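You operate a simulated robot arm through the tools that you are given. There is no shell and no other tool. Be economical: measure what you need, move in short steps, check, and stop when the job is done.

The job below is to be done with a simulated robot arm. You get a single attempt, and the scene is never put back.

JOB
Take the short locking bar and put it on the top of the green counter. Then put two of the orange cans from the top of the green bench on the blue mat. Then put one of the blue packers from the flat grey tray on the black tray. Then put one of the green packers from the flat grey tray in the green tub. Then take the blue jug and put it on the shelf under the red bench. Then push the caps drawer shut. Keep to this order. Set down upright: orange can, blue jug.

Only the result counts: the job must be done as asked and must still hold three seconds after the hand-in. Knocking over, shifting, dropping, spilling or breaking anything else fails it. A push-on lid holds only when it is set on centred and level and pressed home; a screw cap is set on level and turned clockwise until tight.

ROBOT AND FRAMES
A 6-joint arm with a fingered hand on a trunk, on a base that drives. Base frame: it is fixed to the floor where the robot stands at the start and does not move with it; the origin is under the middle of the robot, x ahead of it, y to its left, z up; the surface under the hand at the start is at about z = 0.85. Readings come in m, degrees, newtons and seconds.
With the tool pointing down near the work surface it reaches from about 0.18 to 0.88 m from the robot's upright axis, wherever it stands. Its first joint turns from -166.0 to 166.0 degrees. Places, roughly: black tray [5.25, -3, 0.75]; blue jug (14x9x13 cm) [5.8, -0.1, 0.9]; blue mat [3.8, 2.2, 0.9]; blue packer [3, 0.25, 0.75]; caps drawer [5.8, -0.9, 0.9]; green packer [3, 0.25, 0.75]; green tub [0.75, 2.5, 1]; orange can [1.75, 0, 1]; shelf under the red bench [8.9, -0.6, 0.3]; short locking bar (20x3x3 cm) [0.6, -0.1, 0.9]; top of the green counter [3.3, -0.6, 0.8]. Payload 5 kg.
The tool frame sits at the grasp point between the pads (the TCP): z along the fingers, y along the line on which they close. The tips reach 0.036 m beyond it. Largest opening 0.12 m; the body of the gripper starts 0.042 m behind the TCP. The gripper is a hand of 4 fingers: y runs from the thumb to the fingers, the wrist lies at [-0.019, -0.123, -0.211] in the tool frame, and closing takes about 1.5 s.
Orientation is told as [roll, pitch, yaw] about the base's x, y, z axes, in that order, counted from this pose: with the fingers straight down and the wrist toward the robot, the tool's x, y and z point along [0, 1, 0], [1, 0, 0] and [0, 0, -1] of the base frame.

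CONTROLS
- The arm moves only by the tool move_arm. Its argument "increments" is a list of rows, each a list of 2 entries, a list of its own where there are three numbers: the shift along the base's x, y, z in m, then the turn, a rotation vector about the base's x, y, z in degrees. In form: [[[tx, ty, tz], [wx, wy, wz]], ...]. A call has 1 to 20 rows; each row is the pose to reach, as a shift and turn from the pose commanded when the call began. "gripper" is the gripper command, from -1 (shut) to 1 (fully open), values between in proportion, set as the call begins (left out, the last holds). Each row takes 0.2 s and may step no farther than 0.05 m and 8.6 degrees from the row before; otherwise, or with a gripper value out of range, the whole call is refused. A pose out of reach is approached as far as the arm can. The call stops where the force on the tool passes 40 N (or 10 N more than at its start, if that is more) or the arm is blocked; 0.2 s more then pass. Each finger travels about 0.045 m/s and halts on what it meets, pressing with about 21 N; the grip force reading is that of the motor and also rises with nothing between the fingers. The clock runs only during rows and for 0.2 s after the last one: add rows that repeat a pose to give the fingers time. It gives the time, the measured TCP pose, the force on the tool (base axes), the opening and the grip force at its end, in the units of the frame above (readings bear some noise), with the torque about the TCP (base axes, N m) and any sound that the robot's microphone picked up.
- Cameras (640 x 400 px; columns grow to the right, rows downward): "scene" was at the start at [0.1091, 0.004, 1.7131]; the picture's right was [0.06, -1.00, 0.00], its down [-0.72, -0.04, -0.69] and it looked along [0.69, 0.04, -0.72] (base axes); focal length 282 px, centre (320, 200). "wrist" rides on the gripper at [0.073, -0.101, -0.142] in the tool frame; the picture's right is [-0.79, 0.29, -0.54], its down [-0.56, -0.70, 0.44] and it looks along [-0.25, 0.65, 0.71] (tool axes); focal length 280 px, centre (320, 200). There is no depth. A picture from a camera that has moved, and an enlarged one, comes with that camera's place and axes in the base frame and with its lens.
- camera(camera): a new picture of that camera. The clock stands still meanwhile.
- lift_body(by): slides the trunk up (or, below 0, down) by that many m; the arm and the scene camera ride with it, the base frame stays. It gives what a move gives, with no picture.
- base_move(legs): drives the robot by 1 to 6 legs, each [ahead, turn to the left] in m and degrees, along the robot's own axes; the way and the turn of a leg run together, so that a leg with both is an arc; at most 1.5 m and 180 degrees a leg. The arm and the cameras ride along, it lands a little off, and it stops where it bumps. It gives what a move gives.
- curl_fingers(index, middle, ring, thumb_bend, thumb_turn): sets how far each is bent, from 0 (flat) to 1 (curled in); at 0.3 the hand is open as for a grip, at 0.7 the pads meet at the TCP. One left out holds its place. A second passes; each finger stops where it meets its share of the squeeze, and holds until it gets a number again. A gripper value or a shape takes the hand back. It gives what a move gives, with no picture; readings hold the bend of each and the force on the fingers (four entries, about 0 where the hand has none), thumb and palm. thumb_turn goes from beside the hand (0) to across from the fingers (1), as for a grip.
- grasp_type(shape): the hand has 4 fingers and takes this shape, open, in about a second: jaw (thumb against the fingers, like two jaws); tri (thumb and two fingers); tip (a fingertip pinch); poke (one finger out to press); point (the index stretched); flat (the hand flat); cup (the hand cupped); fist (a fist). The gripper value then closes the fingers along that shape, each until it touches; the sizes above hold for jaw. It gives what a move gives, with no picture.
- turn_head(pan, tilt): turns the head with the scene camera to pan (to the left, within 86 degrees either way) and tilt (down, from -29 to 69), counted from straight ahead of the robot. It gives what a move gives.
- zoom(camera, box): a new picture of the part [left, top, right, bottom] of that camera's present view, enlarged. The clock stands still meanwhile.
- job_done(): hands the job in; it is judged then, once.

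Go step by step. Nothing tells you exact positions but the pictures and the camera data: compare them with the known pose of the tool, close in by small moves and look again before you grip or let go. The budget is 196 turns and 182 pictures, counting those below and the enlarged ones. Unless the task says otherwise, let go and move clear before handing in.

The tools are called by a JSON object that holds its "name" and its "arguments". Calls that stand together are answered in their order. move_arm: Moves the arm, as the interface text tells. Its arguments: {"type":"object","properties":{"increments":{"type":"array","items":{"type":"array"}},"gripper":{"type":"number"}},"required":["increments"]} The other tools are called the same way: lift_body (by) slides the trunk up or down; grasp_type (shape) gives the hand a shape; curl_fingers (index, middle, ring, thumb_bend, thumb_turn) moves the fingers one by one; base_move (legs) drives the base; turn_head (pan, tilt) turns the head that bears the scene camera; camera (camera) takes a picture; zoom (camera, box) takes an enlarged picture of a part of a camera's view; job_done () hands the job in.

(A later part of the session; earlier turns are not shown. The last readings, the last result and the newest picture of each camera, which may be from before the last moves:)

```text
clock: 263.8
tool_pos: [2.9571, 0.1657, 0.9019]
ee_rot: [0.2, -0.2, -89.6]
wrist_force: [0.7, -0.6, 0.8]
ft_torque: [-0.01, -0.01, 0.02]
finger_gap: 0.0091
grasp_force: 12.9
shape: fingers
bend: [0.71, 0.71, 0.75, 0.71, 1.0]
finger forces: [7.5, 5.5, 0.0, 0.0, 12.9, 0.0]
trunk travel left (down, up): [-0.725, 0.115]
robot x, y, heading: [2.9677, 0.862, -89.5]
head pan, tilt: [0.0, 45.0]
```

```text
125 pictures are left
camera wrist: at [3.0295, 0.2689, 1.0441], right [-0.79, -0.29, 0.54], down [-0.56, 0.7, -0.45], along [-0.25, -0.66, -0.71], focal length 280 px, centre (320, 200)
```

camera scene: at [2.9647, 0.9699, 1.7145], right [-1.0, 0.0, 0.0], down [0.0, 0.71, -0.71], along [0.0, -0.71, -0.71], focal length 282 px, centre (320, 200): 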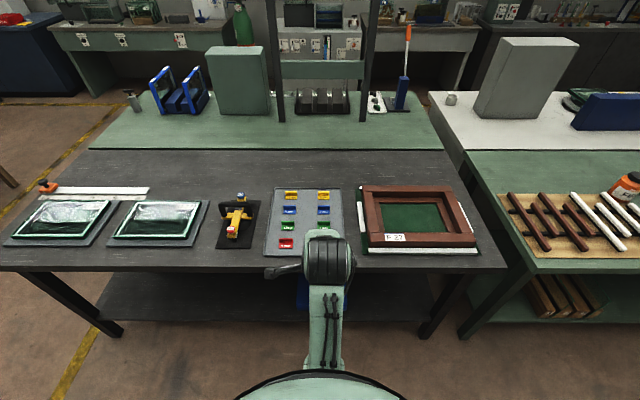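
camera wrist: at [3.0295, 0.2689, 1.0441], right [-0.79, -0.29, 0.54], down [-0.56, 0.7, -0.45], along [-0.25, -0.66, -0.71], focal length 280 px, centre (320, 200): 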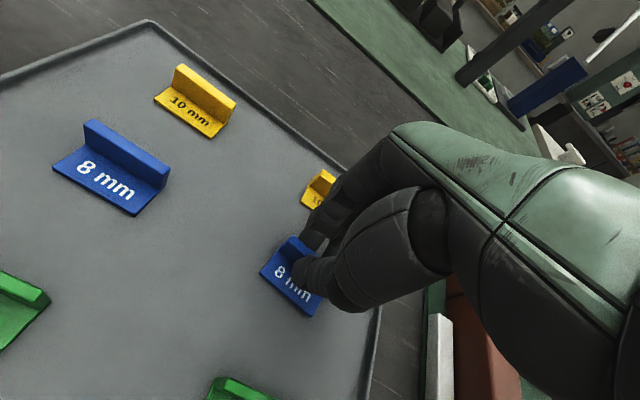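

The plate is pinched (9 mm gap). Lifting.

{"name": "move_arm", "arguments": {"increments": [[[0, 0, 0.02], [0, 0, 0]], [[0, 0, 0.05], [0, 0, 0]], [[0, 0, 0.09], [0, 0, 0]], [[0, 0, 0.13], [0, 0, 0]], [[0, 0, 0.17], [0, 0, 0]], [[0, 0, 0.21], [0, 0, 0]]]}}

{"name": "camera", "arguments": {"camera": "wrist"}}

```text
clock: 265.2
tool_pos: [2.9562, 0.1664, 1.1118]
ee_rot: [0.0, -0.1, -89.7]
wrist_force: [0.8, 0.4, 0.0]
ft_torque: [0.01, 0.03, 0.03]
finger_gap: 0.0091
grasp_force: 12.8
shape: fingers
bend: [0.72, 0.73, 0.75, 0.71, 1.0]
finger forces: [6.5, 6.5, 0.0, 0.0, 12.9, 0.1]
trunk travel left (down, up): [-0.725, 0.115]
robot x, y, heading: [2.97, 0.8617, -89.9]
head pan, tilt: [0.0, 45.0]
```

```text
124 pictures are left
camera wrist: at [3.0284, 0.2692, 1.2545], right [-0.79, -0.29, 0.54], down [-0.56, 0.7, -0.44], along [-0.25, -0.66, -0.71], focal length 280 px, centre (320, 200)
```

wrist: 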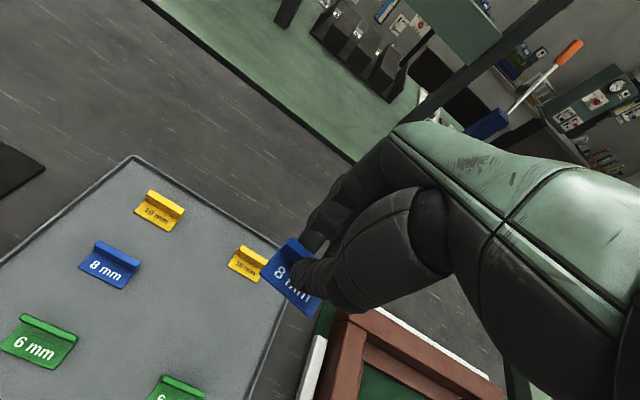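

Held well. Driving out, around the far end, to the right aisle near the black tray.

{"name": "move_arm", "arguments": {"increments": [[[0, 0.04, 0.01], [0, 0, 0]], [[0, 0.08, 0.01], [0, 0, 0]], [[0, 0.12, 0.01], [0, 0, 0]], [[0, 0.16, 0.01], [0, 0, 0]], [[0, 0.2, 0.01], [0, 0, 0]]]}}

{"name": "base_move", "arguments": {"legs": [[-0.24, 0], [0, 89.8], [1.5, 0], [0.4, 0], [0, -90]]}}

{"name": "turn_head", "arguments": {"pan": 20, "tilt": 20}}

{"name": "camera", "arguments": {"camera": "scene"}}

```text
clock: 266.4
tool_pos: [2.9567, 0.3677, 1.1226]
ee_rot: [0.0, -0.3, -89.8]
wrist_force: [0.6, 0.7, 0.5]
ft_torque: [0.0, 0.0, 0.0]
finger_gap: 0.0089
grasp_force: 13.2
shape: fingers
bend: [0.72, 0.73, 0.75, 0.71, 1.0]
finger forces: [6.5, 6.4, 0.0, 0.0, 13.1, 0.0]
trunk travel left (down, up): [-0.725, 0.115]
robot x, y, heading: [2.9636, 0.8592, -89.7]
head pan, tilt: [0.0, 45.0]
```

```text
clock: 287.3
tool_pos: [4.8356, 0.5807, 1.1223]
ee_rot: [0.0, -0.3, -90.6]
wrist_force: [-0.3, 0.8, 0.1]
ft_torque: [0.0, -0.01, 0.0]
finger_gap: 0.0084
grasp_force: 12.0
shape: fingers
bend: [0.72, 0.74, 0.75, 0.71, 1.0]
finger forces: [6.4, 5.7, 0.0, 0.1, 12.1, 0.0]
trunk travel left (down, up): [-0.725, 0.115]
robot x, y, heading: [4.8497, 1.0756, -90.6]
head pan, tilt: [0.0, 45.0]
```

```text
clock: 288.2
tool_pos: [4.835, 0.5819, 1.1219]
ee_rot: [0.0, -0.4, -90.5]
wrist_force: [0.8, 0.4, -0.4]
ft_torque: [-0.04, 0.0, 0.01]
finger_gap: 0.0086
grasp_force: 12.6
shape: fingers
bend: [0.72, 0.74, 0.75, 0.71, 1.0]
finger forces: [6.5, 5.5, 0.1, 0.0, 12.1, 0.0]
trunk travel left (down, up): [-0.725, 0.115]
robot x, y, heading: [4.8506, 1.0791, -90.9]
head pan, tilt: [20.0, 20.0]
```

```text
123 pictures are left
camera scene: at [4.8799, 0.958, 1.7531], right [-0.94, -0.33, 0.0], down [-0.11, 0.32, -0.94], along [0.31, -0.89, -0.34], focal length 282 px, centre (320, 200)
```

scene: 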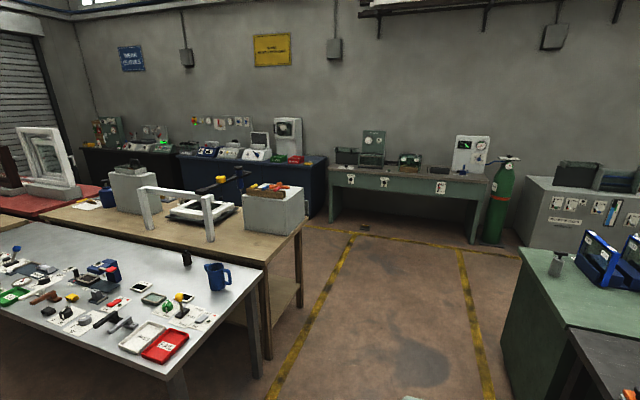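

The jug stands on the grey table's corner; the lane is open. Driving to the right aisle.

{"name": "base_move", "arguments": {"legs": [[0, 0.8], [1.5, 0], [1.3, 0]]}}

{"name": "turn_head", "arguments": {"pan": 10, "tilt": 30}}

{"name": "camera", "arguments": {"camera": "scene"}}

```text
clock: 303.6
tool_pos: [4.8309, -2.2352, 1.1214]
ee_rot: [0.0, -0.3, -90.6]
wrist_force: [0.5, 0.3, -0.2]
ft_torque: [-0.01, -0.01, 0.01]
finger_gap: 0.0086
grasp_force: 12.2
shape: fingers
bend: [0.72, 0.74, 0.75, 0.71, 1.0]
finger forces: [6.6, 5.7, 0.0, 0.0, 12.3, 0.0]
trunk travel left (down, up): [-0.725, 0.115]
robot x, y, heading: [4.8441, -1.7344, -90.9]
head pan, tilt: [20.0, 20.0]
```

```text
clock: 304.3
tool_pos: [4.8295, -2.2353, 1.1237]
ee_rot: [0.0, -0.3, -90.7]
wrist_force: [-0.1, -1.1, -0.6]
ft_torque: [0.0, -0.01, 0.03]
finger_gap: 0.0085
grasp_force: 12.2
shape: fingers
bend: [0.72, 0.74, 0.75, 0.71, 1.0]
finger forces: [6.6, 5.6, 0.0, 0.0, 12.3, 0.1]
trunk travel left (down, up): [-0.725, 0.115]
robot x, y, heading: [4.8445, -1.7388, -90.4]
head pan, tilt: [10.0, 30.0]
```

```text
122 pictures are left
camera scene: at [4.8592, -1.8589, 1.7372], right [-0.99, -0.16, 0.0], down [-0.08, 0.49, -0.87], along [0.14, -0.85, -0.5], focal length 282 px, centre (320, 200)
```

scene: 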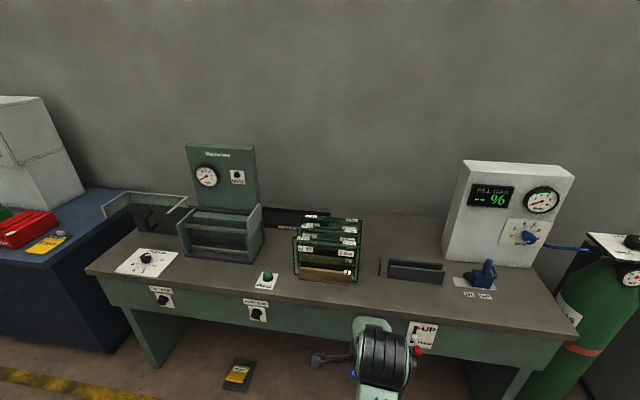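

Looking for the black tray near the middle-left of this table.

{"name": "zoom", "arguments": {"camera": "scene", "box": [160, 170, 480, 330]}}

```text
2.00 times, centred on (320, 250) of scene
camera zoom: at [4.8592, -1.8589, 1.7372], right [-0.99, -0.16, 0.0], down [-0.08, 0.49, -0.87], along [0.14, -0.85, -0.5], focal length 564 px, centre (320, 100)
```

zoom: 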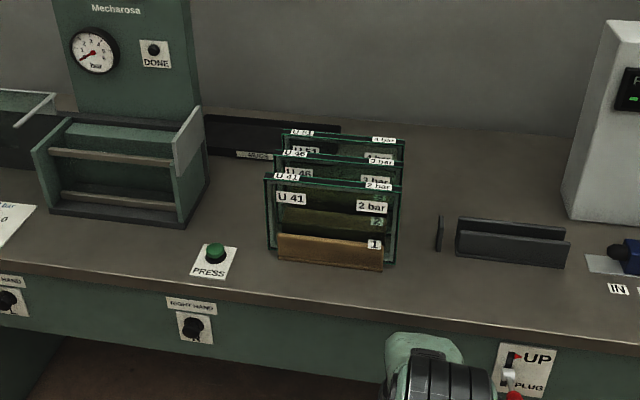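

The black tray lies at the back between the press and the glass rack, near (5.2,-3.08). I'll shift over to x≈5.2 and look from closer.

{"name": "base_move", "arguments": {"legs": [[0, 90.5], [0.37, 0], [0, -90], [0.3, 0]]}}

{"name": "turn_head", "arguments": {"pan": 0, "tilt": 40}}

{"name": "camera", "arguments": {"camera": "scene"}}

{"name": "zoom", "arguments": {"camera": "scene", "box": [200, 80, 440, 230]}}

```text
clock: 317.7
tool_pos: [5.2103, -2.5348, 1.1219]
ee_rot: [0.0, -0.3, -89.6]
wrist_force: [0.4, -0.3, 0.0]
ft_torque: [0.01, 0.0, 0.01]
finger_gap: 0.0077
grasp_force: 12.2
shape: fingers
bend: [0.72, 0.74, 0.75, 0.71, 1.0]
finger forces: [6.4, 5.2, 0.0, 0.0, 11.6, 0.1]
trunk travel left (down, up): [-0.725, 0.115]
robot x, y, heading: [5.2208, -2.0371, -89.8]
head pan, tilt: [10.0, 30.0]
```

```text
clock: 318.4
tool_pos: [5.2092, -2.5355, 1.1225]
ee_rot: [0.1, -0.1, -89.7]
wrist_force: [0.1, 0.0, -0.6]
ft_torque: [-0.02, 0.03, 0.05]
finger_gap: 0.0076
grasp_force: 12.1
shape: fingers
bend: [0.72, 0.74, 0.75, 0.71, 1.0]
finger forces: [6.5, 5.1, 0.0, 0.0, 11.5, 0.1]
trunk travel left (down, up): [-0.725, 0.115]
robot x, y, heading: [5.2169, -2.0389, -89.6]
head pan, tilt: [0.0, 40.0]
```

```text
120 pictures are left
camera scene: at [5.2177, -2.1548, 1.7218], right [-1.0, -0.01, 0.0], down [0.0, 0.64, -0.77], along [0.0, -0.77, -0.64], focal length 282 px, centre (320, 200)
```

scene: 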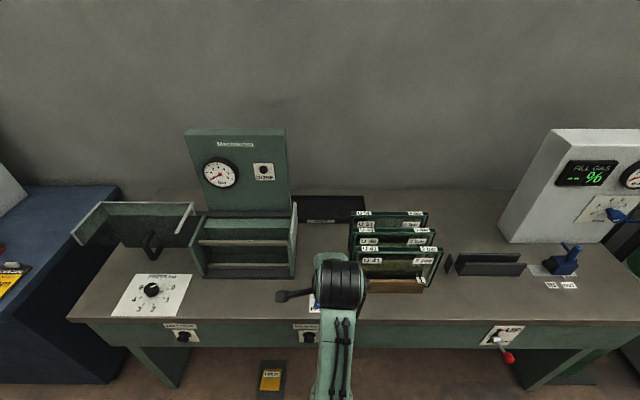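

```text
2.67 times, centred on (320, 155) of scene
camera zoom: at [5.2177, -2.1548, 1.7218], right [-1.0, -0.01, 0.0], down [0.0, 0.64, -0.77], along [0.0, -0.77, -0.64], focal length 752 px, centre (320, 320)
```

zoom: 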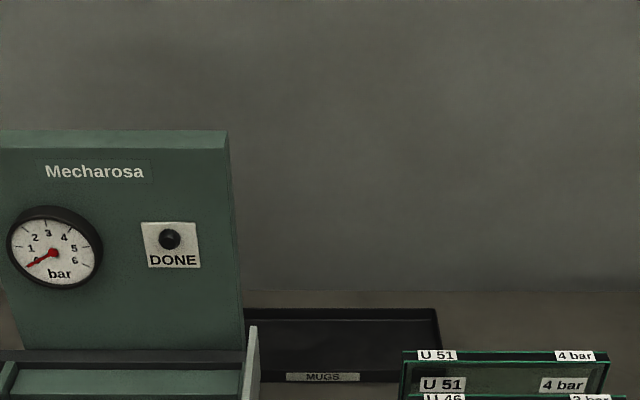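

The tray ("MUGS") spans x 5.01–5.35, y about -3.04 to -3.23; the free gap between press and rack is x 5.11–5.30. Driving 0.22 closer.

{"name": "base_move", "arguments": {"legs": [[0.22, -0.2]]}}

{"name": "turn_head", "arguments": {"pan": 0, "tilt": 50}}

{"name": "camera", "arguments": {"camera": "scene"}}

{"name": "camera", "arguments": {"camera": "wrist"}}

```text
clock: 320.2
tool_pos: [5.2104, -2.7517, 1.1219]
ee_rot: [0.1, -0.3, -89.8]
wrist_force: [0.8, 0.3, -0.5]
ft_torque: [0.02, 0.0, 0.01]
finger_gap: 0.0078
grasp_force: 11.5
shape: fingers
bend: [0.72, 0.74, 0.75, 0.71, 1.0]
finger forces: [6.5, 5.2, 0.0, 0.1, 11.6, 0.0]
trunk travel left (down, up): [-0.725, 0.115]
robot x, y, heading: [5.2206, -2.256, -89.8]
head pan, tilt: [0.0, 40.0]
```

```text
clock: 320.9
tool_pos: [5.2103, -2.7539, 1.1226]
ee_rot: [0.0, -0.2, -89.8]
wrist_force: [0.1, 0.1, -0.5]
ft_torque: [0.02, -0.03, 0.01]
finger_gap: 0.0076
grasp_force: 11.5
shape: fingers
bend: [0.72, 0.74, 0.75, 0.71, 1.0]
finger forces: [6.4, 5.2, 0.1, 0.0, 11.6, 0.0]
trunk travel left (down, up): [-0.725, 0.115]
robot x, y, heading: [5.2216, -2.257, -89.5]
head pan, tilt: [0.0, 50.0]
```

```text
118 pictures are left
camera scene: at [5.2181, -2.366, 1.7076], right [-1.0, 0.0, 0.0], down [0.0, 0.77, -0.64], along [0.0, -0.64, -0.77], focal length 282 px, centre (320, 200)
```

scene: 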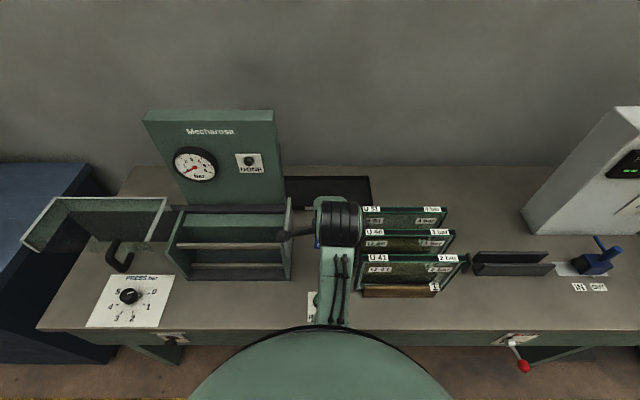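

```text
117 pictures are left
camera wrist: at [5.2824, -2.6511, 1.2642], right [-0.79, -0.29, 0.54], down [-0.56, 0.7, -0.45], along [-0.25, -0.66, -0.71], focal length 280 px, centre (320, 200)
```

wrist: 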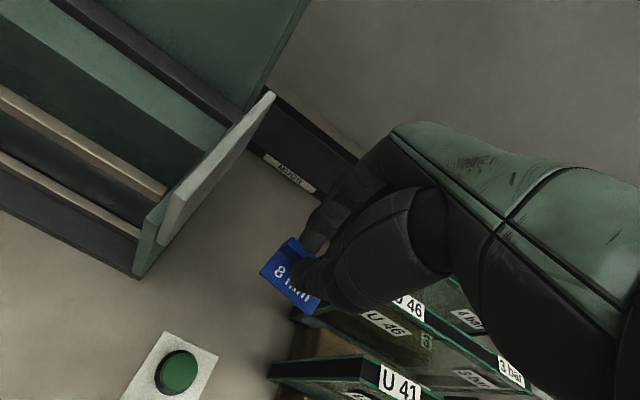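

Both views agree: label at (5.22,-3.04) on z≈0.85. Moving forward at height through the gap at x≈5.205 to y=-3.10.

{"name": "move_arm", "arguments": {"increments": [[[0, -0.045, 0], [0, 0, 0]], [[0, -0.09, 0], [0, 0, 0]], [[0, -0.135, 0], [0, 0, 0]], [[-0.005, -0.18, 0], [0, 0, 0]], [[-0.005, -0.225, 0], [0, 0, 0]], [[-0.005, -0.27, 0], [0, 0, 0]], [[-0.005, -0.315, 0], [0, 0, 0]], [[-0.005, -0.35, 0], [0, 0, 0]]]}}

{"name": "camera", "arguments": {"camera": "wrist"}}

{"name": "camera", "arguments": {"camera": "scene"}}

```text
clock: 322.8
tool_pos: [5.2031, -3.1049, 1.1219]
ee_rot: [0.0, -0.1, -89.8]
wrist_force: [-0.5, -0.3, -0.6]
ft_torque: [0.02, 0.02, -0.01]
finger_gap: 0.0076
grasp_force: 11.6
shape: fingers
bend: [0.72, 0.74, 0.75, 0.71, 1.0]
finger forces: [6.6, 5.3, 0.0, 0.1, 11.7, 0.0]
trunk travel left (down, up): [-0.725, 0.115]
robot x, y, heading: [5.2202, -2.2559, -89.9]
head pan, tilt: [0.0, 50.0]
```

```text
116 pictures are left
camera wrist: at [5.2768, -3.0014, 1.2636], right [-0.79, -0.29, 0.54], down [-0.56, 0.7, -0.45], along [-0.25, -0.66, -0.71], focal length 280 px, centre (320, 200)
```

wrist: 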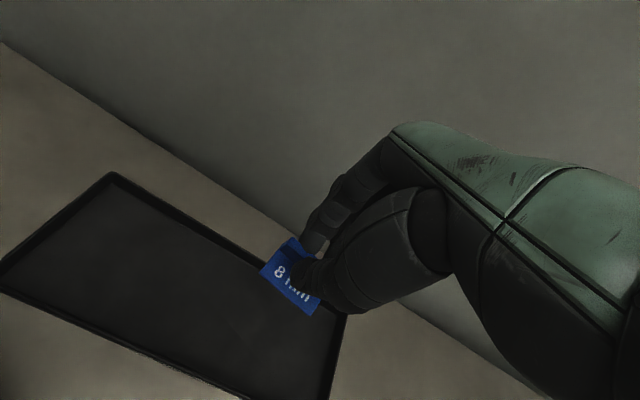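

```text
115 pictures are left
camera scene: at [5.2182, -2.3665, 1.7075], right [-1.0, 0.0, 0.0], down [0.0, 0.77, -0.64], along [0.0, -0.64, -0.77], focal length 282 px, centre (320, 200)
```

scene: 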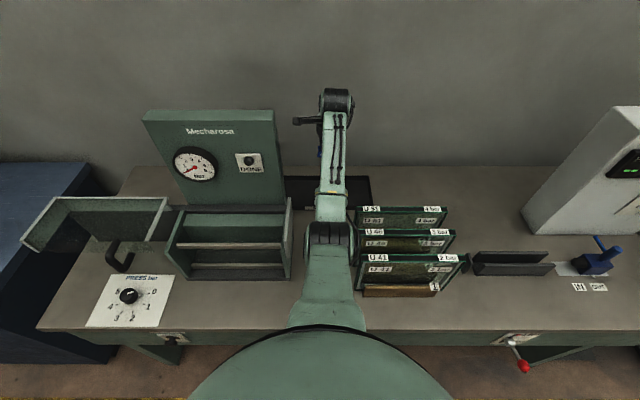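

Tray spans x 5.0–5.42, y -3.03 to -3.20 and the packer is over it. Descending carefully.

{"name": "move_arm", "arguments": {"increments": [[[0, 0, -0.04], [0, 0, 0]], [[0, 0, -0.08], [0, 0, 0]], [[0, 0, -0.12], [0, 0, 0]], [[0, 0, -0.15], [0, 0, 0]], [[0, 0, -0.18], [0, 0, 0]], [[0, 0, -0.195], [0, 0, 0]]]}}

{"name": "camera", "arguments": {"camera": "wrist"}}

{"name": "camera", "arguments": {"camera": "scene"}}

```text
clock: 324.1
tool_pos: [5.2054, -3.1042, 0.9276]
ee_rot: [-0.1, -0.3, -89.7]
wrist_force: [-1.2, -0.1, 0.1]
ft_torque: [0.03, 0.01, 0.01]
finger_gap: 0.0072
grasp_force: 12.1
shape: fingers
bend: [0.72, 0.74, 0.75, 0.71, 1.0]
finger forces: [6.7, 5.3, 0.0, 0.0, 12.1, 0.1]
trunk travel left (down, up): [-0.725, 0.115]
robot x, y, heading: [5.219, -2.2564, -90.1]
head pan, tilt: [0.0, 50.0]
```

```text
114 pictures are left
camera wrist: at [5.2773, -3.0007, 1.0687], right [-0.79, -0.29, 0.54], down [-0.56, 0.7, -0.45], along [-0.25, -0.66, -0.71], focal length 280 px, centre (320, 200)
```

wrist: 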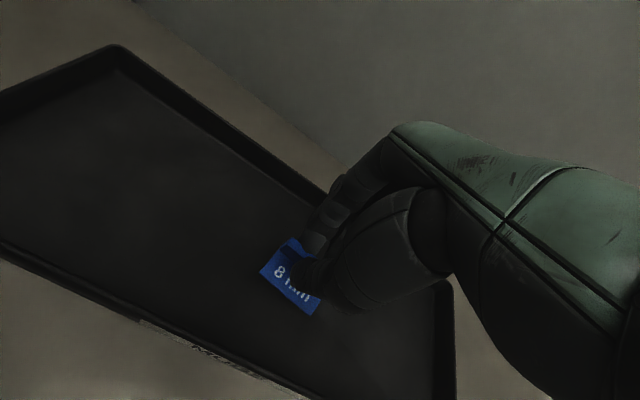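

```text
113 pictures are left
camera scene: at [5.2181, -2.3656, 1.7076], right [-1.0, 0.0, 0.0], down [0.0, 0.77, -0.64], along [0.0, -0.64, -0.77], focal length 282 px, centre (320, 200)
```

scene: 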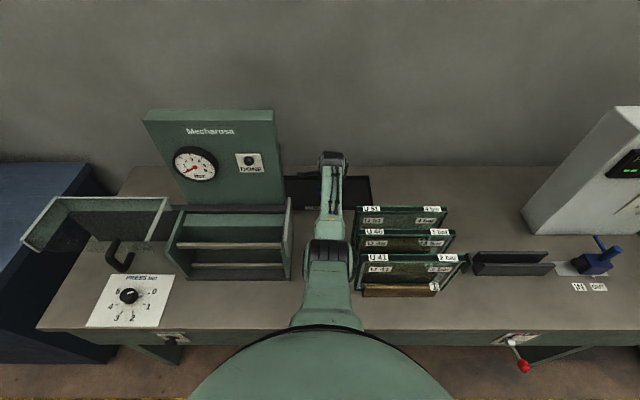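

Over the tray's middle. Final centimetres.

{"name": "move_arm", "arguments": {"increments": [[[0, 0, -0.008], [0, 0, 0]], [[0, 0, -0.014], [0, 0, 0]], [[0, 0, -0.019], [0, 0, 0]], [[0, 0, -0.023], [0, 0, 0]]]}}

{"name": "camera", "arguments": {"camera": "wrist"}}

```text
clock: 325.1
tool_pos: [5.2043, -3.1034, 0.9062]
ee_rot: [0.1, -0.4, -89.8]
wrist_force: [-0.9, -0.1, 1.6]
ft_torque: [0.03, -0.02, 0.02]
finger_gap: 0.0074
grasp_force: 12.6
shape: fingers
bend: [0.72, 0.74, 0.75, 0.71, 1.0]
finger forces: [7.7, 5.1, 0.0, 0.0, 11.9, 0.0]
trunk travel left (down, up): [-0.725, 0.115]
robot x, y, heading: [5.2162, -2.2551, -90.0]
head pan, tilt: [0.0, 50.0]
```

```text
112 pictures are left
camera wrist: at [5.2772, -3.0006, 1.047], right [-0.79, -0.29, 0.54], down [-0.56, 0.7, -0.45], along [-0.25, -0.66, -0.71], focal length 280 px, centre (320, 200)
```

wrist: 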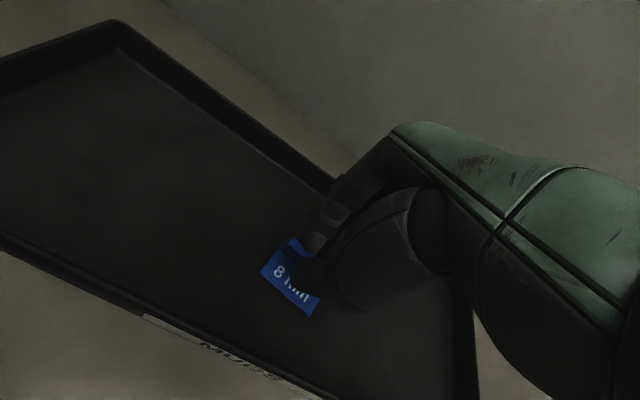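

Light contact. Opening the fingers moderately, then lifting.

{"name": "curl_fingers", "arguments": {"index": 0.5, "middle": 0.5, "ring": 0.5, "thumb_bend": 0.55}}

{"name": "move_arm", "arguments": {"increments": [[[0, 0, 0.02], [0, 0, 0]], [[0, 0, 0.05], [0, 0, 0]], [[0, 0, 0.09], [0, 0, 0]], [[0, 0, 0.13], [0, 0, 0]], [[0, 0, 0.17], [0, 0, 0]], [[0, 0, 0.21], [0, 0, 0]]]}}

{"name": "camera", "arguments": {"camera": "wrist"}}

```text
clock: 326.1
tool_pos: [5.2041, -3.1028, 0.9039]
ee_rot: [0.0, -0.2, -89.8]
wrist_force: [0.8, -0.1, 0.1]
ft_torque: [0.0, 0.0, -0.03]
finger_gap: 0.0563
grasp_force: 0.0
shape: fingers
bend: [0.5, 0.5, 0.5, 0.55, 1.0]
finger forces: [0.0, 0.0, 0.0, 0.1, 0.0, 0.1]
trunk travel left (down, up): [-0.725, 0.115]
robot x, y, heading: [5.2191, -2.2624, -89.9]
head pan, tilt: [0.0, 50.0]
```

```text
clock: 327.6
tool_pos: [5.2054, -3.1038, 1.1144]
ee_rot: [0.0, -0.2, -89.8]
wrist_force: [0.3, 0.3, -0.6]
ft_torque: [0.01, -0.01, 0.02]
finger_gap: 0.0563
grasp_force: 0.0
shape: fingers
bend: [0.5, 0.5, 0.5, 0.55, 1.0]
finger forces: [0.1, 0.0, 0.1, 0.0, 0.0, 0.0]
trunk travel left (down, up): [-0.725, 0.115]
robot x, y, heading: [5.2175, -2.2622, -90.1]
head pan, tilt: [0.0, 50.0]
```

```text
111 pictures are left
camera wrist: at [5.2775, -2.9999, 1.2567], right [-0.79, -0.29, 0.54], down [-0.56, 0.7, -0.45], along [-0.25, -0.66, -0.71], focal length 280 px, centre (320, 200)
```

wrist: 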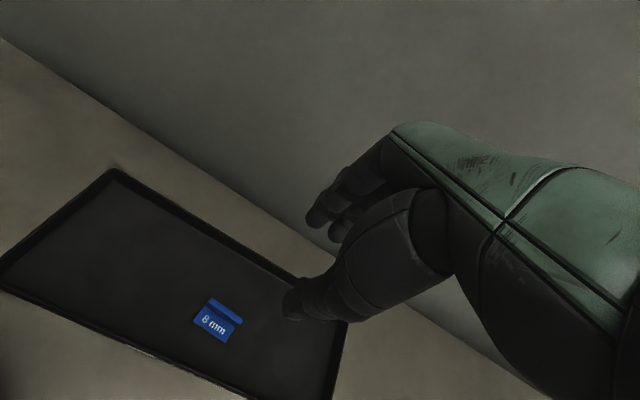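

The blue packer rests in the black tray. Retracting and driving back for the green packer.

{"name": "move_arm", "arguments": {"increments": [[[0.002, 0.045, 0], [0, 0, 0]], [[0.005, 0.09, 0], [0, 0, 0]], [[0.005, 0.135, 0], [0, 0, 0]], [[0.005, 0.18, 0], [0, 0, 0]], [[0.005, 0.225, 0], [0, 0, 0]], [[0.005, 0.27, 0], [0, 0, 0]], [[0.005, 0.315, 0], [0, 0, 0]], [[0.005, 0.355, 0], [0, 0, 0]]]}}

{"name": "base_move", "arguments": {"legs": [[-0.56, 0], [0, -90], [0.37, 0], [0, -90], [1.5, 0], [1.35, 0]]}}

```text
clock: 329.4
tool_pos: [5.2104, -2.7468, 1.1154]
ee_rot: [0.0, -0.3, -89.7]
wrist_force: [0.3, 0.6, 0.2]
ft_torque: [-0.03, 0.01, -0.02]
finger_gap: 0.0565
grasp_force: 0.0
shape: fingers
bend: [0.5, 0.5, 0.5, 0.55, 1.0]
finger forces: [0.1, 0.1, 0.0, 0.0, 0.0, 0.0]
trunk travel left (down, up): [-0.725, 0.115]
robot x, y, heading: [5.2172, -2.2603, -89.8]
head pan, tilt: [0.0, 50.0]
```

```text
clock: 358.8
tool_pos: [4.7516, 1.6452, 1.1136]
ee_rot: [0.0, -0.2, 91.8]
wrist_force: [0.1, 0.0, 0.3]
ft_torque: [0.0, -0.01, 0.04]
finger_gap: 0.0563
grasp_force: 0.0
shape: fingers
bend: [0.5, 0.5, 0.5, 0.55, 1.0]
finger forces: [0.1, 0.1, 0.0, 0.0, 0.0, 0.0]
trunk travel left (down, up): [-0.725, 0.115]
robot x, y, heading: [4.754, 1.1524, 91.7]
head pan, tilt: [0.0, 50.0]
```

Continuing along the left aisle to the tray.

{"name": "base_move", "arguments": {"legs": [[0, 88.4], [1.5, 0], [0.27, 0], [0, 90], [0.26, 0]]}}

{"name": "turn_head", "arguments": {"pan": 0, "tilt": 50}}

{"name": "camera", "arguments": {"camera": "scene"}}

{"name": "camera", "arguments": {"camera": "wrist"}}

```text
clock: 379.2
tool_pos: [2.9658, 0.4174, 1.1147]
ee_rot: [-0.1, -0.2, -90.6]
wrist_force: [0.1, -0.1, -0.6]
ft_torque: [0.02, 0.0, 0.02]
finger_gap: 0.0565
grasp_force: 0.1
shape: fingers
bend: [0.5, 0.5, 0.5, 0.55, 1.0]
finger forces: [0.1, 0.0, 0.0, 0.1, 0.1, 0.0]
trunk travel left (down, up): [-0.725, 0.115]
robot x, y, heading: [2.9825, 0.9114, -90.9]
head pan, tilt: [0.0, 50.0]
```

```text
clock: 379.8
tool_pos: [2.9666, 0.418, 1.114]
ee_rot: [0.0, -0.2, -90.6]
wrist_force: [0.3, -0.6, 0.9]
ft_torque: [-0.01, -0.03, 0.03]
finger_gap: 0.0564
grasp_force: 0.0
shape: fingers
bend: [0.5, 0.5, 0.5, 0.55, 1.0]
finger forces: [0.1, 0.0, 0.0, 0.0, 0.1, 0.0]
trunk travel left (down, up): [-0.725, 0.115]
robot x, y, heading: [2.9831, 0.9091, -90.8]
head pan, tilt: [0.0, 50.0]
```

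```text
110 pictures are left
camera scene: at [2.9799, 0.8005, 1.7076], right [-1.0, 0.01, 0.0], down [0.01, 0.77, -0.64], along [-0.01, -0.64, -0.77], focal length 282 px, centre (320, 200)
```

scene: 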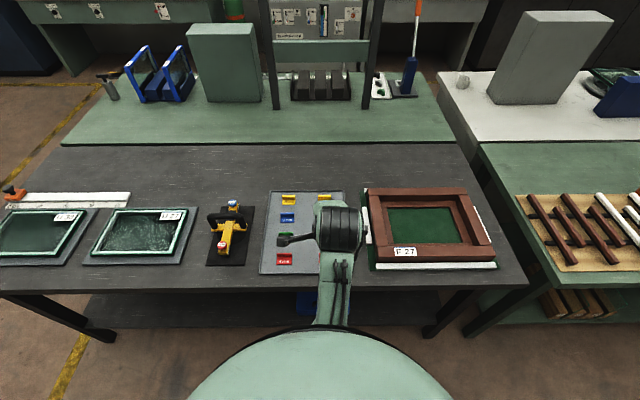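

```text
109 pictures are left
camera wrist: at [3.0405, 0.5199, 1.2558], right [-0.79, -0.28, 0.54], down [-0.55, 0.7, -0.45], along [-0.26, -0.65, -0.71], focal length 280 px, centre (320, 200)
```

wrist: 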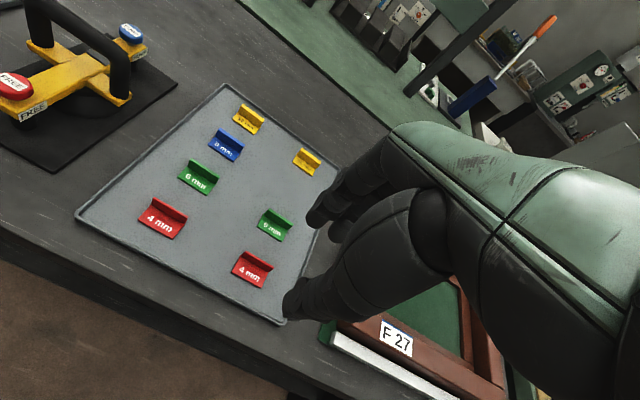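

Right green packer's plate at about (2.957, 0.259). Opening to 7.6 cm and moving above it.

{"name": "curl_fingers", "arguments": {"index": 0.42, "middle": 0.42, "ring": 0.42, "thumb_bend": 0.5}}

{"name": "move_arm", "arguments": {"increments": [[[0, -0.04, 0], [0, 0, 0]], [[-0.005, -0.08, 0], [0, 0, 0.5]], [[-0.01, -0.12, 0], [0, 0, 0.7]], [[-0.01, -0.158, 0], [0, 0, 0.7]], [[-0.01, -0.158, -0.045], [0, 0, 0.7]], [[-0.01, -0.158, -0.09], [0, 0, 0.7]], [[-0.01, -0.158, -0.13], [0, 0, 0.7]], [[-0.01, -0.158, -0.165], [0, 0, 0.7]]]}}

{"name": "camera", "arguments": {"camera": "wrist"}}

```text
clock: 380.8
tool_pos: [2.9669, 0.4195, 1.1136]
ee_rot: [0.1, -0.2, -90.6]
wrist_force: [-0.3, -0.3, 0.7]
ft_torque: [-0.03, -0.05, 0.01]
finger_gap: 0.0754
grasp_force: 0.1
shape: fingers
bend: [0.42, 0.42, 0.42, 0.5, 1.0]
finger forces: [0.0, 0.0, 0.0, 0.0, 0.0, 0.0]
trunk travel left (down, up): [-0.725, 0.115]
robot x, y, heading: [2.9864, 0.9103, -90.8]
head pan, tilt: [0.0, 50.0]
```

```text
clock: 382.6
tool_pos: [2.9551, 0.2606, 0.9491]
ee_rot: [0.0, -0.3, -89.9]
wrist_force: [0.2, 0.7, 0.1]
ft_torque: [0.01, 0.0, 0.0]
finger_gap: 0.0756
grasp_force: 0.0
shape: fingers
bend: [0.42, 0.42, 0.42, 0.5, 1.0]
finger forces: [0.1, 0.0, 0.0, 0.0, 0.1, 0.0]
trunk travel left (down, up): [-0.725, 0.115]
robot x, y, heading: [2.9836, 0.9093, -90.8]
head pan, tilt: [0.0, 50.0]
```

```text
108 pictures are left
camera wrist: at [3.0286, 0.3634, 1.0909], right [-0.79, -0.29, 0.54], down [-0.56, 0.7, -0.45], along [-0.25, -0.66, -0.71], focal length 280 px, centre (320, 200)
```

wrist: 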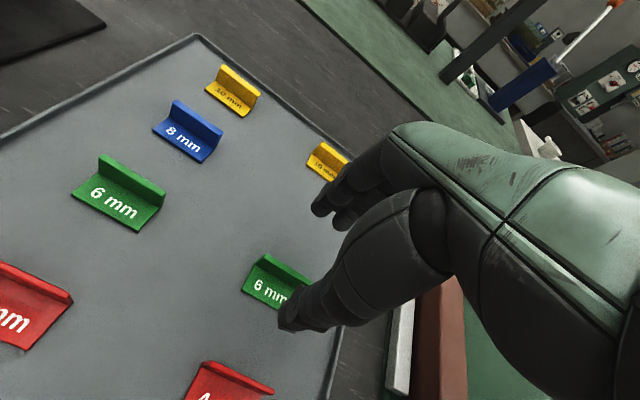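

Aligned. Lowering to 0.902 and closing.

{"name": "move_arm", "arguments": {"increments": [[[0, -0.003, -0.02], [0, 0, 0]], [[0, -0.003, -0.035], [0, 0, 0]], [[0, -0.003, -0.047], [0, 0, 0]]]}}

{"name": "curl_fingers", "arguments": {"index": 0.75, "middle": 0.75, "ring": 0.75, "thumb_bend": 0.75}}

{"name": "move_arm", "arguments": {"increments": [[[0, 0, 0.02], [0, 0, 0]], [[0, 0, 0.05], [0, 0, 0]], [[0, 0, 0.09], [0, 0, 0]], [[0, 0, 0.13], [0, 0, 0]], [[0, 0, 0.17], [0, 0, 0]], [[0, 0, 0.21], [0, 0, 0]]]}}

{"name": "camera", "arguments": {"camera": "wrist"}}

```text
clock: 383.4
tool_pos: [2.9556, 0.2568, 0.9015]
ee_rot: [0.1, -0.3, -89.9]
wrist_force: [0.2, -0.1, -0.4]
ft_torque: [0.0, 0.04, -0.01]
finger_gap: 0.0757
grasp_force: 0.2
shape: fingers
bend: [0.42, 0.42, 0.42, 0.5, 1.0]
finger forces: [0.1, 0.1, 0.0, 0.0, 0.0, 0.0]
trunk travel left (down, up): [-0.725, 0.115]
robot x, y, heading: [2.9788, 0.9096, -90.8]
head pan, tilt: [0.0, 50.0]
```

```text
clock: 384.4
tool_pos: [2.9565, 0.2573, 0.902]
ee_rot: [-0.1, -0.4, -89.9]
wrist_force: [0.3, -0.1, 0.9]
ft_torque: [0.02, 0.0, 0.0]
finger_gap: 0.0073
grasp_force: 11.7
shape: fingers
bend: [0.65, 0.71, 0.75, 0.72, 1.0]
finger forces: [6.4, 5.5, 0.1, 0.0, 11.7, 0.0]
trunk travel left (down, up): [-0.725, 0.115]
robot x, y, heading: [2.9837, 0.908, -90.7]
head pan, tilt: [0.0, 50.0]
```

```text
clock: 385.8
tool_pos: [2.9558, 0.2565, 1.1118]
ee_rot: [0.1, -0.1, -89.9]
wrist_force: [0.3, 0.7, -0.6]
ft_torque: [-0.01, -0.01, -0.01]
finger_gap: 0.0082
grasp_force: 11.6
shape: fingers
bend: [0.71, 0.73, 0.75, 0.72, 1.0]
finger forces: [5.4, 6.2, 0.0, 0.1, 11.6, 0.0]
trunk travel left (down, up): [-0.725, 0.115]
robot x, y, heading: [2.9795, 0.908, -90.6]
head pan, tilt: [0.0, 50.0]
```

```text
107 pictures are left
camera wrist: at [3.029, 0.3593, 1.2539], right [-0.79, -0.29, 0.54], down [-0.56, 0.7, -0.45], along [-0.25, -0.66, -0.71], focal length 280 px, centre (320, 200)
```

wrist: 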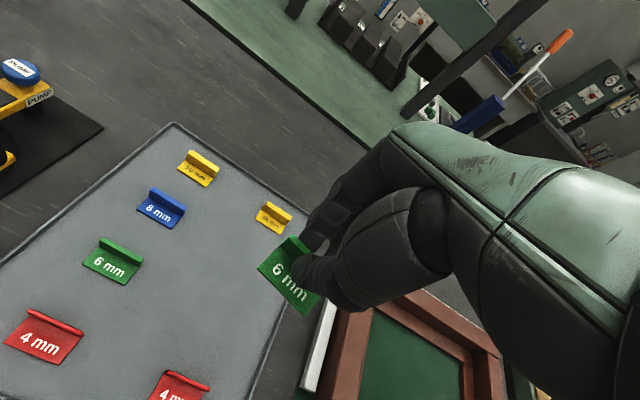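

Green packer held. Driving to the blue bench where the green tub is.

{"name": "move_arm", "arguments": {"increments": [[[0, 0.04, 0.005], [0, 0, 0]], [[0, 0.08, 0.01], [0, 0, 0]], [[0, 0.12, 0.01], [0, 0, 0]], [[0, 0.15, 0.01], [0, 0, 0]]]}}

{"name": "base_move", "arguments": {"legs": [[-0.2, 0], [0, -89.4], [1.5, 0], [0.7, 0], [0, -90]]}}

{"name": "turn_head", "arguments": {"pan": 0, "tilt": 35}}

{"name": "camera", "arguments": {"camera": "scene"}}

```text
clock: 386.8
tool_pos: [2.9555, 0.4085, 1.1232]
ee_rot: [0.0, -0.3, -89.9]
wrist_force: [0.2, 0.3, -0.4]
ft_torque: [-0.03, -0.02, 0.01]
finger_gap: 0.008
grasp_force: 11.5
shape: fingers
bend: [0.71, 0.73, 0.75, 0.72, 1.0]
finger forces: [5.3, 6.2, 0.1, 0.0, 11.4, 0.1]
trunk travel left (down, up): [-0.725, 0.115]
robot x, y, heading: [2.9817, 0.9091, -90.7]
head pan, tilt: [0.0, 50.0]
```

```text
clock: 409.1
tool_pos: [0.7925, 1.5809, 1.1208]
ee_rot: [-0.1, -0.1, 91.1]
wrist_force: [0.7, 0.4, 0.0]
ft_torque: [0.0, 0.02, 0.01]
finger_gap: 0.0077
grasp_force: 10.6
shape: fingers
bend: [0.71, 0.74, 0.75, 0.72, 1.0]
finger forces: [5.0, 5.4, 0.0, 0.0, 10.3, 0.1]
trunk travel left (down, up): [-0.725, 0.115]
robot x, y, heading: [0.7771, 1.0814, 90.2]
head pan, tilt: [0.0, 50.0]
```

```text
clock: 409.9
tool_pos: [0.7926, 1.5801, 1.1222]
ee_rot: [0.1, -0.2, 91.1]
wrist_force: [-0.5, 0.5, -0.2]
ft_torque: [0.01, -0.02, 0.03]
finger_gap: 0.0076
grasp_force: 10.4
shape: fingers
bend: [0.71, 0.74, 0.75, 0.72, 1.0]
finger forces: [4.9, 5.4, 0.0, 0.1, 10.3, 0.0]
trunk travel left (down, up): [-0.725, 0.115]
robot x, y, heading: [0.7767, 1.0787, 90.4]
head pan, tilt: [0.0, 35.0]
```

```text
106 pictures are left
camera scene: at [0.7738, 1.1961, 1.7293], right [1.0, 0.01, 0.0], down [0.0, -0.57, -0.82], along [-0.01, 0.82, -0.57], focal length 282 px, centre (320, 200)
```

scene: 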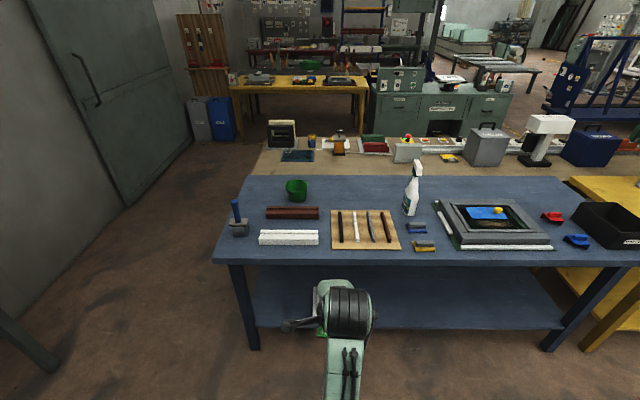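

The green tub is at about (0.62, 2.48), rim z≈0.95, ~11 cm wide. Driving closer.

{"name": "base_move", "arguments": {"legs": [[0.59, -0.3]]}}

{"name": "turn_head", "arguments": {"pan": 0, "tilt": 45}}

{"name": "zoom", "arguments": {"camera": "scene", "box": [160, 80, 480, 280]}}

{"name": "camera", "arguments": {"camera": "wrist"}}

```text
clock: 413.5
tool_pos: [0.7968, 2.1695, 1.1212]
ee_rot: [0.0, -0.2, 90.6]
wrist_force: [-0.8, -0.8, 0.6]
ft_torque: [0.0, 0.01, -0.02]
finger_gap: 0.0078
grasp_force: 10.2
shape: fingers
bend: [0.71, 0.74, 0.75, 0.72, 1.0]
finger forces: [5.0, 5.5, 0.0, 0.0, 10.3, 0.1]
trunk travel left (down, up): [-0.725, 0.115]
robot x, y, heading: [0.777, 1.667, 89.7]
head pan, tilt: [0.0, 35.0]
```

```text
clock: 414.3
tool_pos: [0.7979, 2.1687, 1.1206]
ee_rot: [0.0, -0.2, 90.6]
wrist_force: [0.0, -0.2, -0.2]
ft_torque: [-0.03, -0.01, 0.0]
finger_gap: 0.0074
grasp_force: 10.6
shape: fingers
bend: [0.71, 0.74, 0.75, 0.72, 1.0]
finger forces: [5.0, 5.3, 0.0, 0.0, 10.3, 0.0]
trunk travel left (down, up): [-0.725, 0.115]
robot x, y, heading: [0.7755, 1.6672, 89.9]
head pan, tilt: [0.0, 45.0]
```

```text
2.00 times, centred on (320, 180) of scene
camera zoom: at [0.7738, 1.7781, 1.7146], right [1.0, 0.0, 0.0], down [0.0, -0.71, -0.71], along [0.0, 0.71, -0.71], focal length 564 px, centre (320, 240)
```

zoom: 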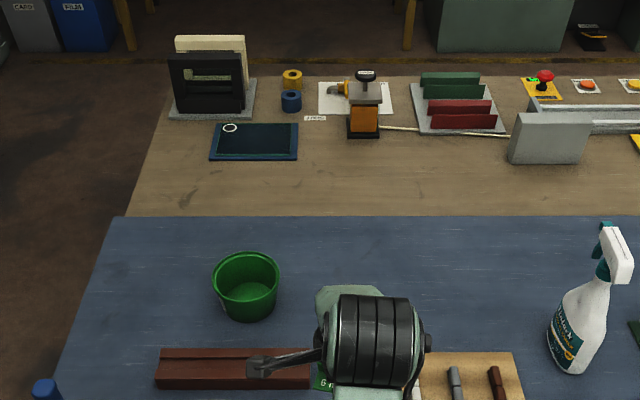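

```text
104 pictures are left
camera wrist: at [0.7259, 2.0675, 1.2635], right [0.79, 0.29, 0.54], down [0.57, -0.69, -0.45], along [0.25, 0.66, -0.71], focal length 280 px, centre (320, 200)
```

wrist: 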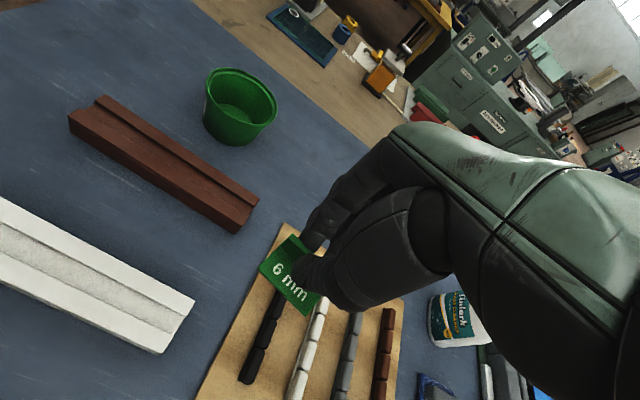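

Tub rim centre ≈ (0.639, 2.474), z≈0.93, diameter 12 cm. Moving above it.

{"name": "move_arm", "arguments": {"increments": [[[-0.02, 0.04, 0], [0, 0, 0]], [[-0.04, 0.08, 0], [0, 0, 0]], [[-0.06, 0.12, 0], [0, 0, 0]], [[-0.08, 0.16, 0], [0, 0, 0]], [[-0.1, 0.2, 0], [0, 0, 0]], [[-0.12, 0.24, 0], [0, 0, 0]], [[-0.14, 0.28, 0], [0, 0, 0]], [[-0.159, 0.312, 0], [0, 0, 0]]]}}

{"name": "camera", "arguments": {"camera": "wrist"}}

{"name": "zoom", "arguments": {"camera": "scene", "box": [160, 80, 480, 280]}}

```text
clock: 416.1
tool_pos: [0.6382, 2.4825, 1.1197]
ee_rot: [0.1, -0.3, 90.5]
wrist_force: [0.0, -0.7, -0.6]
ft_torque: [0.03, -0.03, -0.01]
finger_gap: 0.0075
grasp_force: 10.0
shape: fingers
bend: [0.71, 0.74, 0.75, 0.72, 1.0]
finger forces: [4.9, 5.3, 0.1, 0.1, 10.2, 0.0]
trunk travel left (down, up): [-0.725, 0.115]
robot x, y, heading: [0.7745, 1.6647, 89.5]
head pan, tilt: [0.0, 45.0]
```

```text
103 pictures are left
camera wrist: at [0.5666, 2.3803, 1.2621], right [0.79, 0.29, 0.54], down [0.57, -0.69, -0.44], along [0.25, 0.66, -0.71], focal length 280 px, centre (320, 200)
```

wrist: 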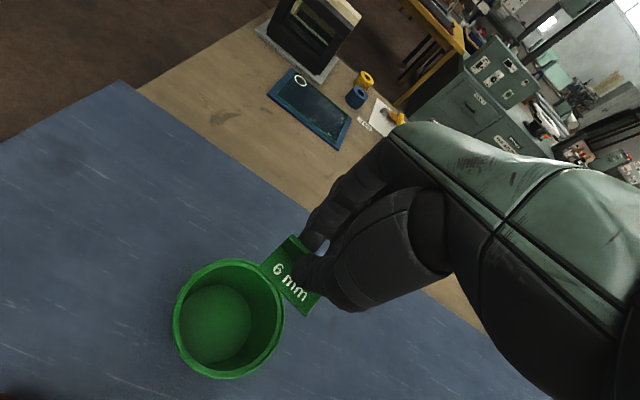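

```text
2.00 times, centred on (320, 180) of scene
camera zoom: at [0.7728, 1.7788, 1.7144], right [1.0, 0.0, 0.0], down [0.0, -0.71, -0.71], along [0.0, 0.71, -0.71], focal length 564 px, centre (320, 240)
```

zoom: 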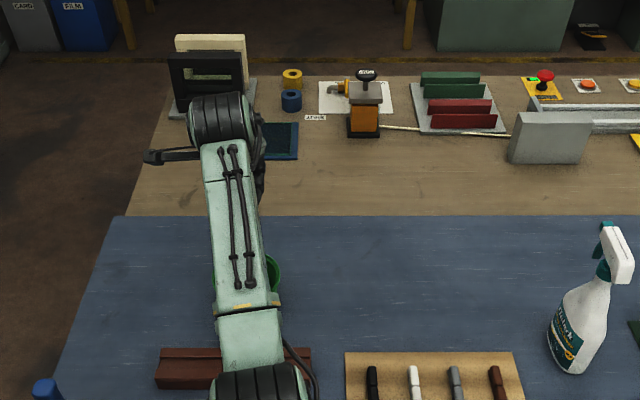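

The packer is centred over the tub. Lowering it inside, then opening a little.

{"name": "move_arm", "arguments": {"increments": [[[0.001, -0.003, -0.04], [0, 0, 0]], [[0.001, -0.003, -0.08], [0, 0, 0]], [[0.001, -0.003, -0.12], [0, 0, 0]], [[0.001, -0.003, -0.15], [0, 0, 0]], [[0.001, -0.003, -0.17], [0, 0, 0]]]}}

{"name": "camera", "arguments": {"camera": "wrist"}}

```text
clock: 417.3
tool_pos: [0.6393, 2.4782, 0.9529]
ee_rot: [0.0, -0.2, 90.5]
wrist_force: [1.1, 0.5, 0.5]
ft_torque: [0.01, 0.0, 0.0]
finger_gap: 0.0073
grasp_force: 10.2
shape: fingers
bend: [0.71, 0.74, 0.75, 0.72, 1.0]
finger forces: [5.0, 5.2, 0.1, 0.1, 10.1, 0.1]
trunk travel left (down, up): [-0.725, 0.115]
robot x, y, heading: [0.7737, 1.6675, 89.8]
head pan, tilt: [0.0, 45.0]
```

```text
101 pictures are left
camera wrist: at [0.5679, 2.3765, 1.0937], right [0.79, 0.29, 0.54], down [0.57, -0.69, -0.45], along [0.25, 0.66, -0.71], focal length 280 px, centre (320, 200)
```

wrist: 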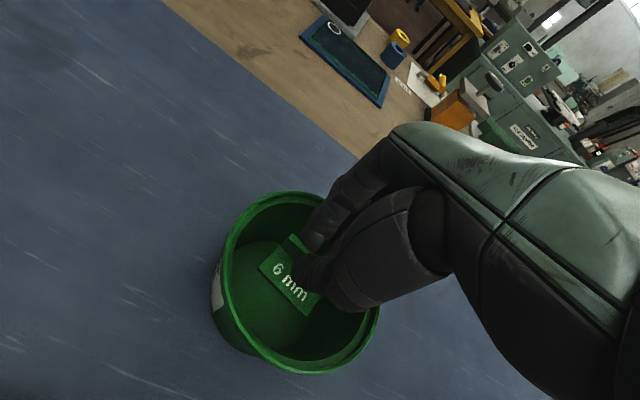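

Inside the tub. Down 2 cm more and open slightly.

{"name": "move_arm", "arguments": {"increments": [[[0, 0, -0.01], [0, 0, 0]], [[0, 0, -0.02], [0, 0, 0]]]}}

{"name": "curl_fingers", "arguments": {"index": 0.6, "middle": 0.6, "ring": 0.6, "thumb_bend": 0.63}}

{"name": "camera", "arguments": {"camera": "wrist"}}

```text
clock: 417.9
tool_pos: [0.6393, 2.4778, 0.9314]
ee_rot: [0.0, -0.3, 90.6]
wrist_force: [0.3, 0.2, 0.1]
ft_torque: [-0.01, 0.0, 0.0]
finger_gap: 0.0071
grasp_force: 10.9
shape: fingers
bend: [0.71, 0.74, 0.75, 0.72, 1.0]
finger forces: [4.9, 5.2, 0.0, 0.1, 10.1, 0.0]
trunk travel left (down, up): [-0.725, 0.115]
robot x, y, heading: [0.7764, 1.6684, 89.7]
head pan, tilt: [0.0, 45.0]
```

```text
clock: 418.9
tool_pos: [0.6372, 2.4772, 0.932]
ee_rot: [0.0, -0.3, 90.7]
wrist_force: [-0.4, 0.4, 0.0]
ft_torque: [0.0, -0.01, -0.02]
finger_gap: 0.0292
grasp_force: 0.0
shape: fingers
bend: [0.6, 0.6, 0.6, 0.63, 1.0]
finger forces: [0.0, 0.0, 0.1, 0.0, 0.0, 0.1]
trunk travel left (down, up): [-0.725, 0.115]
robot x, y, heading: [0.7772, 1.6679, 89.7]
head pan, tilt: [0.0, 45.0]
```

```text
100 pictures are left
camera wrist: at [0.5677, 2.3764, 1.074], right [0.79, 0.29, 0.54], down [0.57, -0.69, -0.45], along [0.25, 0.66, -0.71], focal length 280 px, centre (320, 200)
```

wrist: 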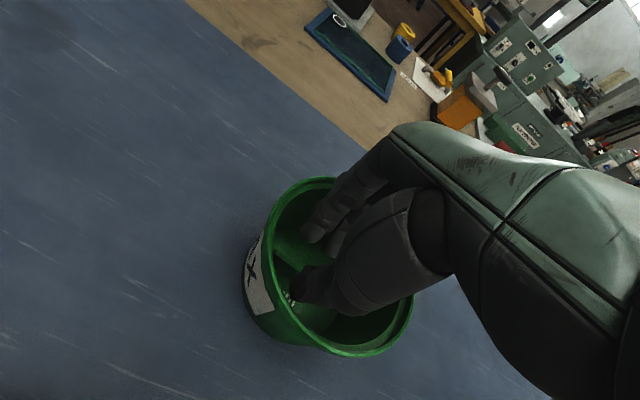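

Released. Lifting straight up and checking.

{"name": "move_arm", "arguments": {"increments": [[[0, 0, 0.02], [0, 0, 0]], [[0, 0, 0.05], [0, 0, 0]], [[0, 0, 0.09], [0, 0, 0]], [[0, 0, 0.13], [0, 0, 0]], [[0, 0, 0.17], [0, 0, 0]], [[0, 0, 0.19], [0, 0, 0]]]}}

{"name": "camera", "arguments": {"camera": "wrist"}}

```text
clock: 420.3
tool_pos: [0.6402, 2.4769, 1.121]
ee_rot: [0.0, -0.2, 90.7]
wrist_force: [-0.6, 0.2, 0.4]
ft_torque: [-0.02, -0.01, 0.05]
finger_gap: 0.0295
grasp_force: 0.0
shape: fingers
bend: [0.6, 0.6, 0.6, 0.63, 1.0]
finger forces: [0.0, 0.0, 0.0, 0.0, 0.1, 0.0]
trunk travel left (down, up): [-0.725, 0.115]
robot x, y, heading: [0.7795, 1.6672, 90.0]
head pan, tilt: [0.0, 45.0]
```

```text
99 pictures are left
camera wrist: at [0.568, 2.3754, 1.2634], right [0.79, 0.29, 0.54], down [0.57, -0.69, -0.45], along [0.25, 0.66, -0.71], focal length 280 px, centre (320, 200)
```

wrist: 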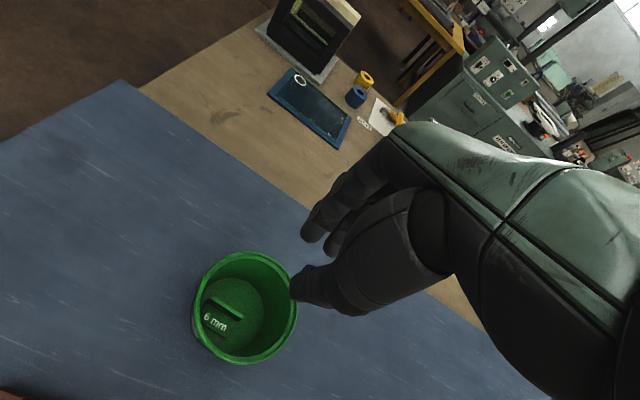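

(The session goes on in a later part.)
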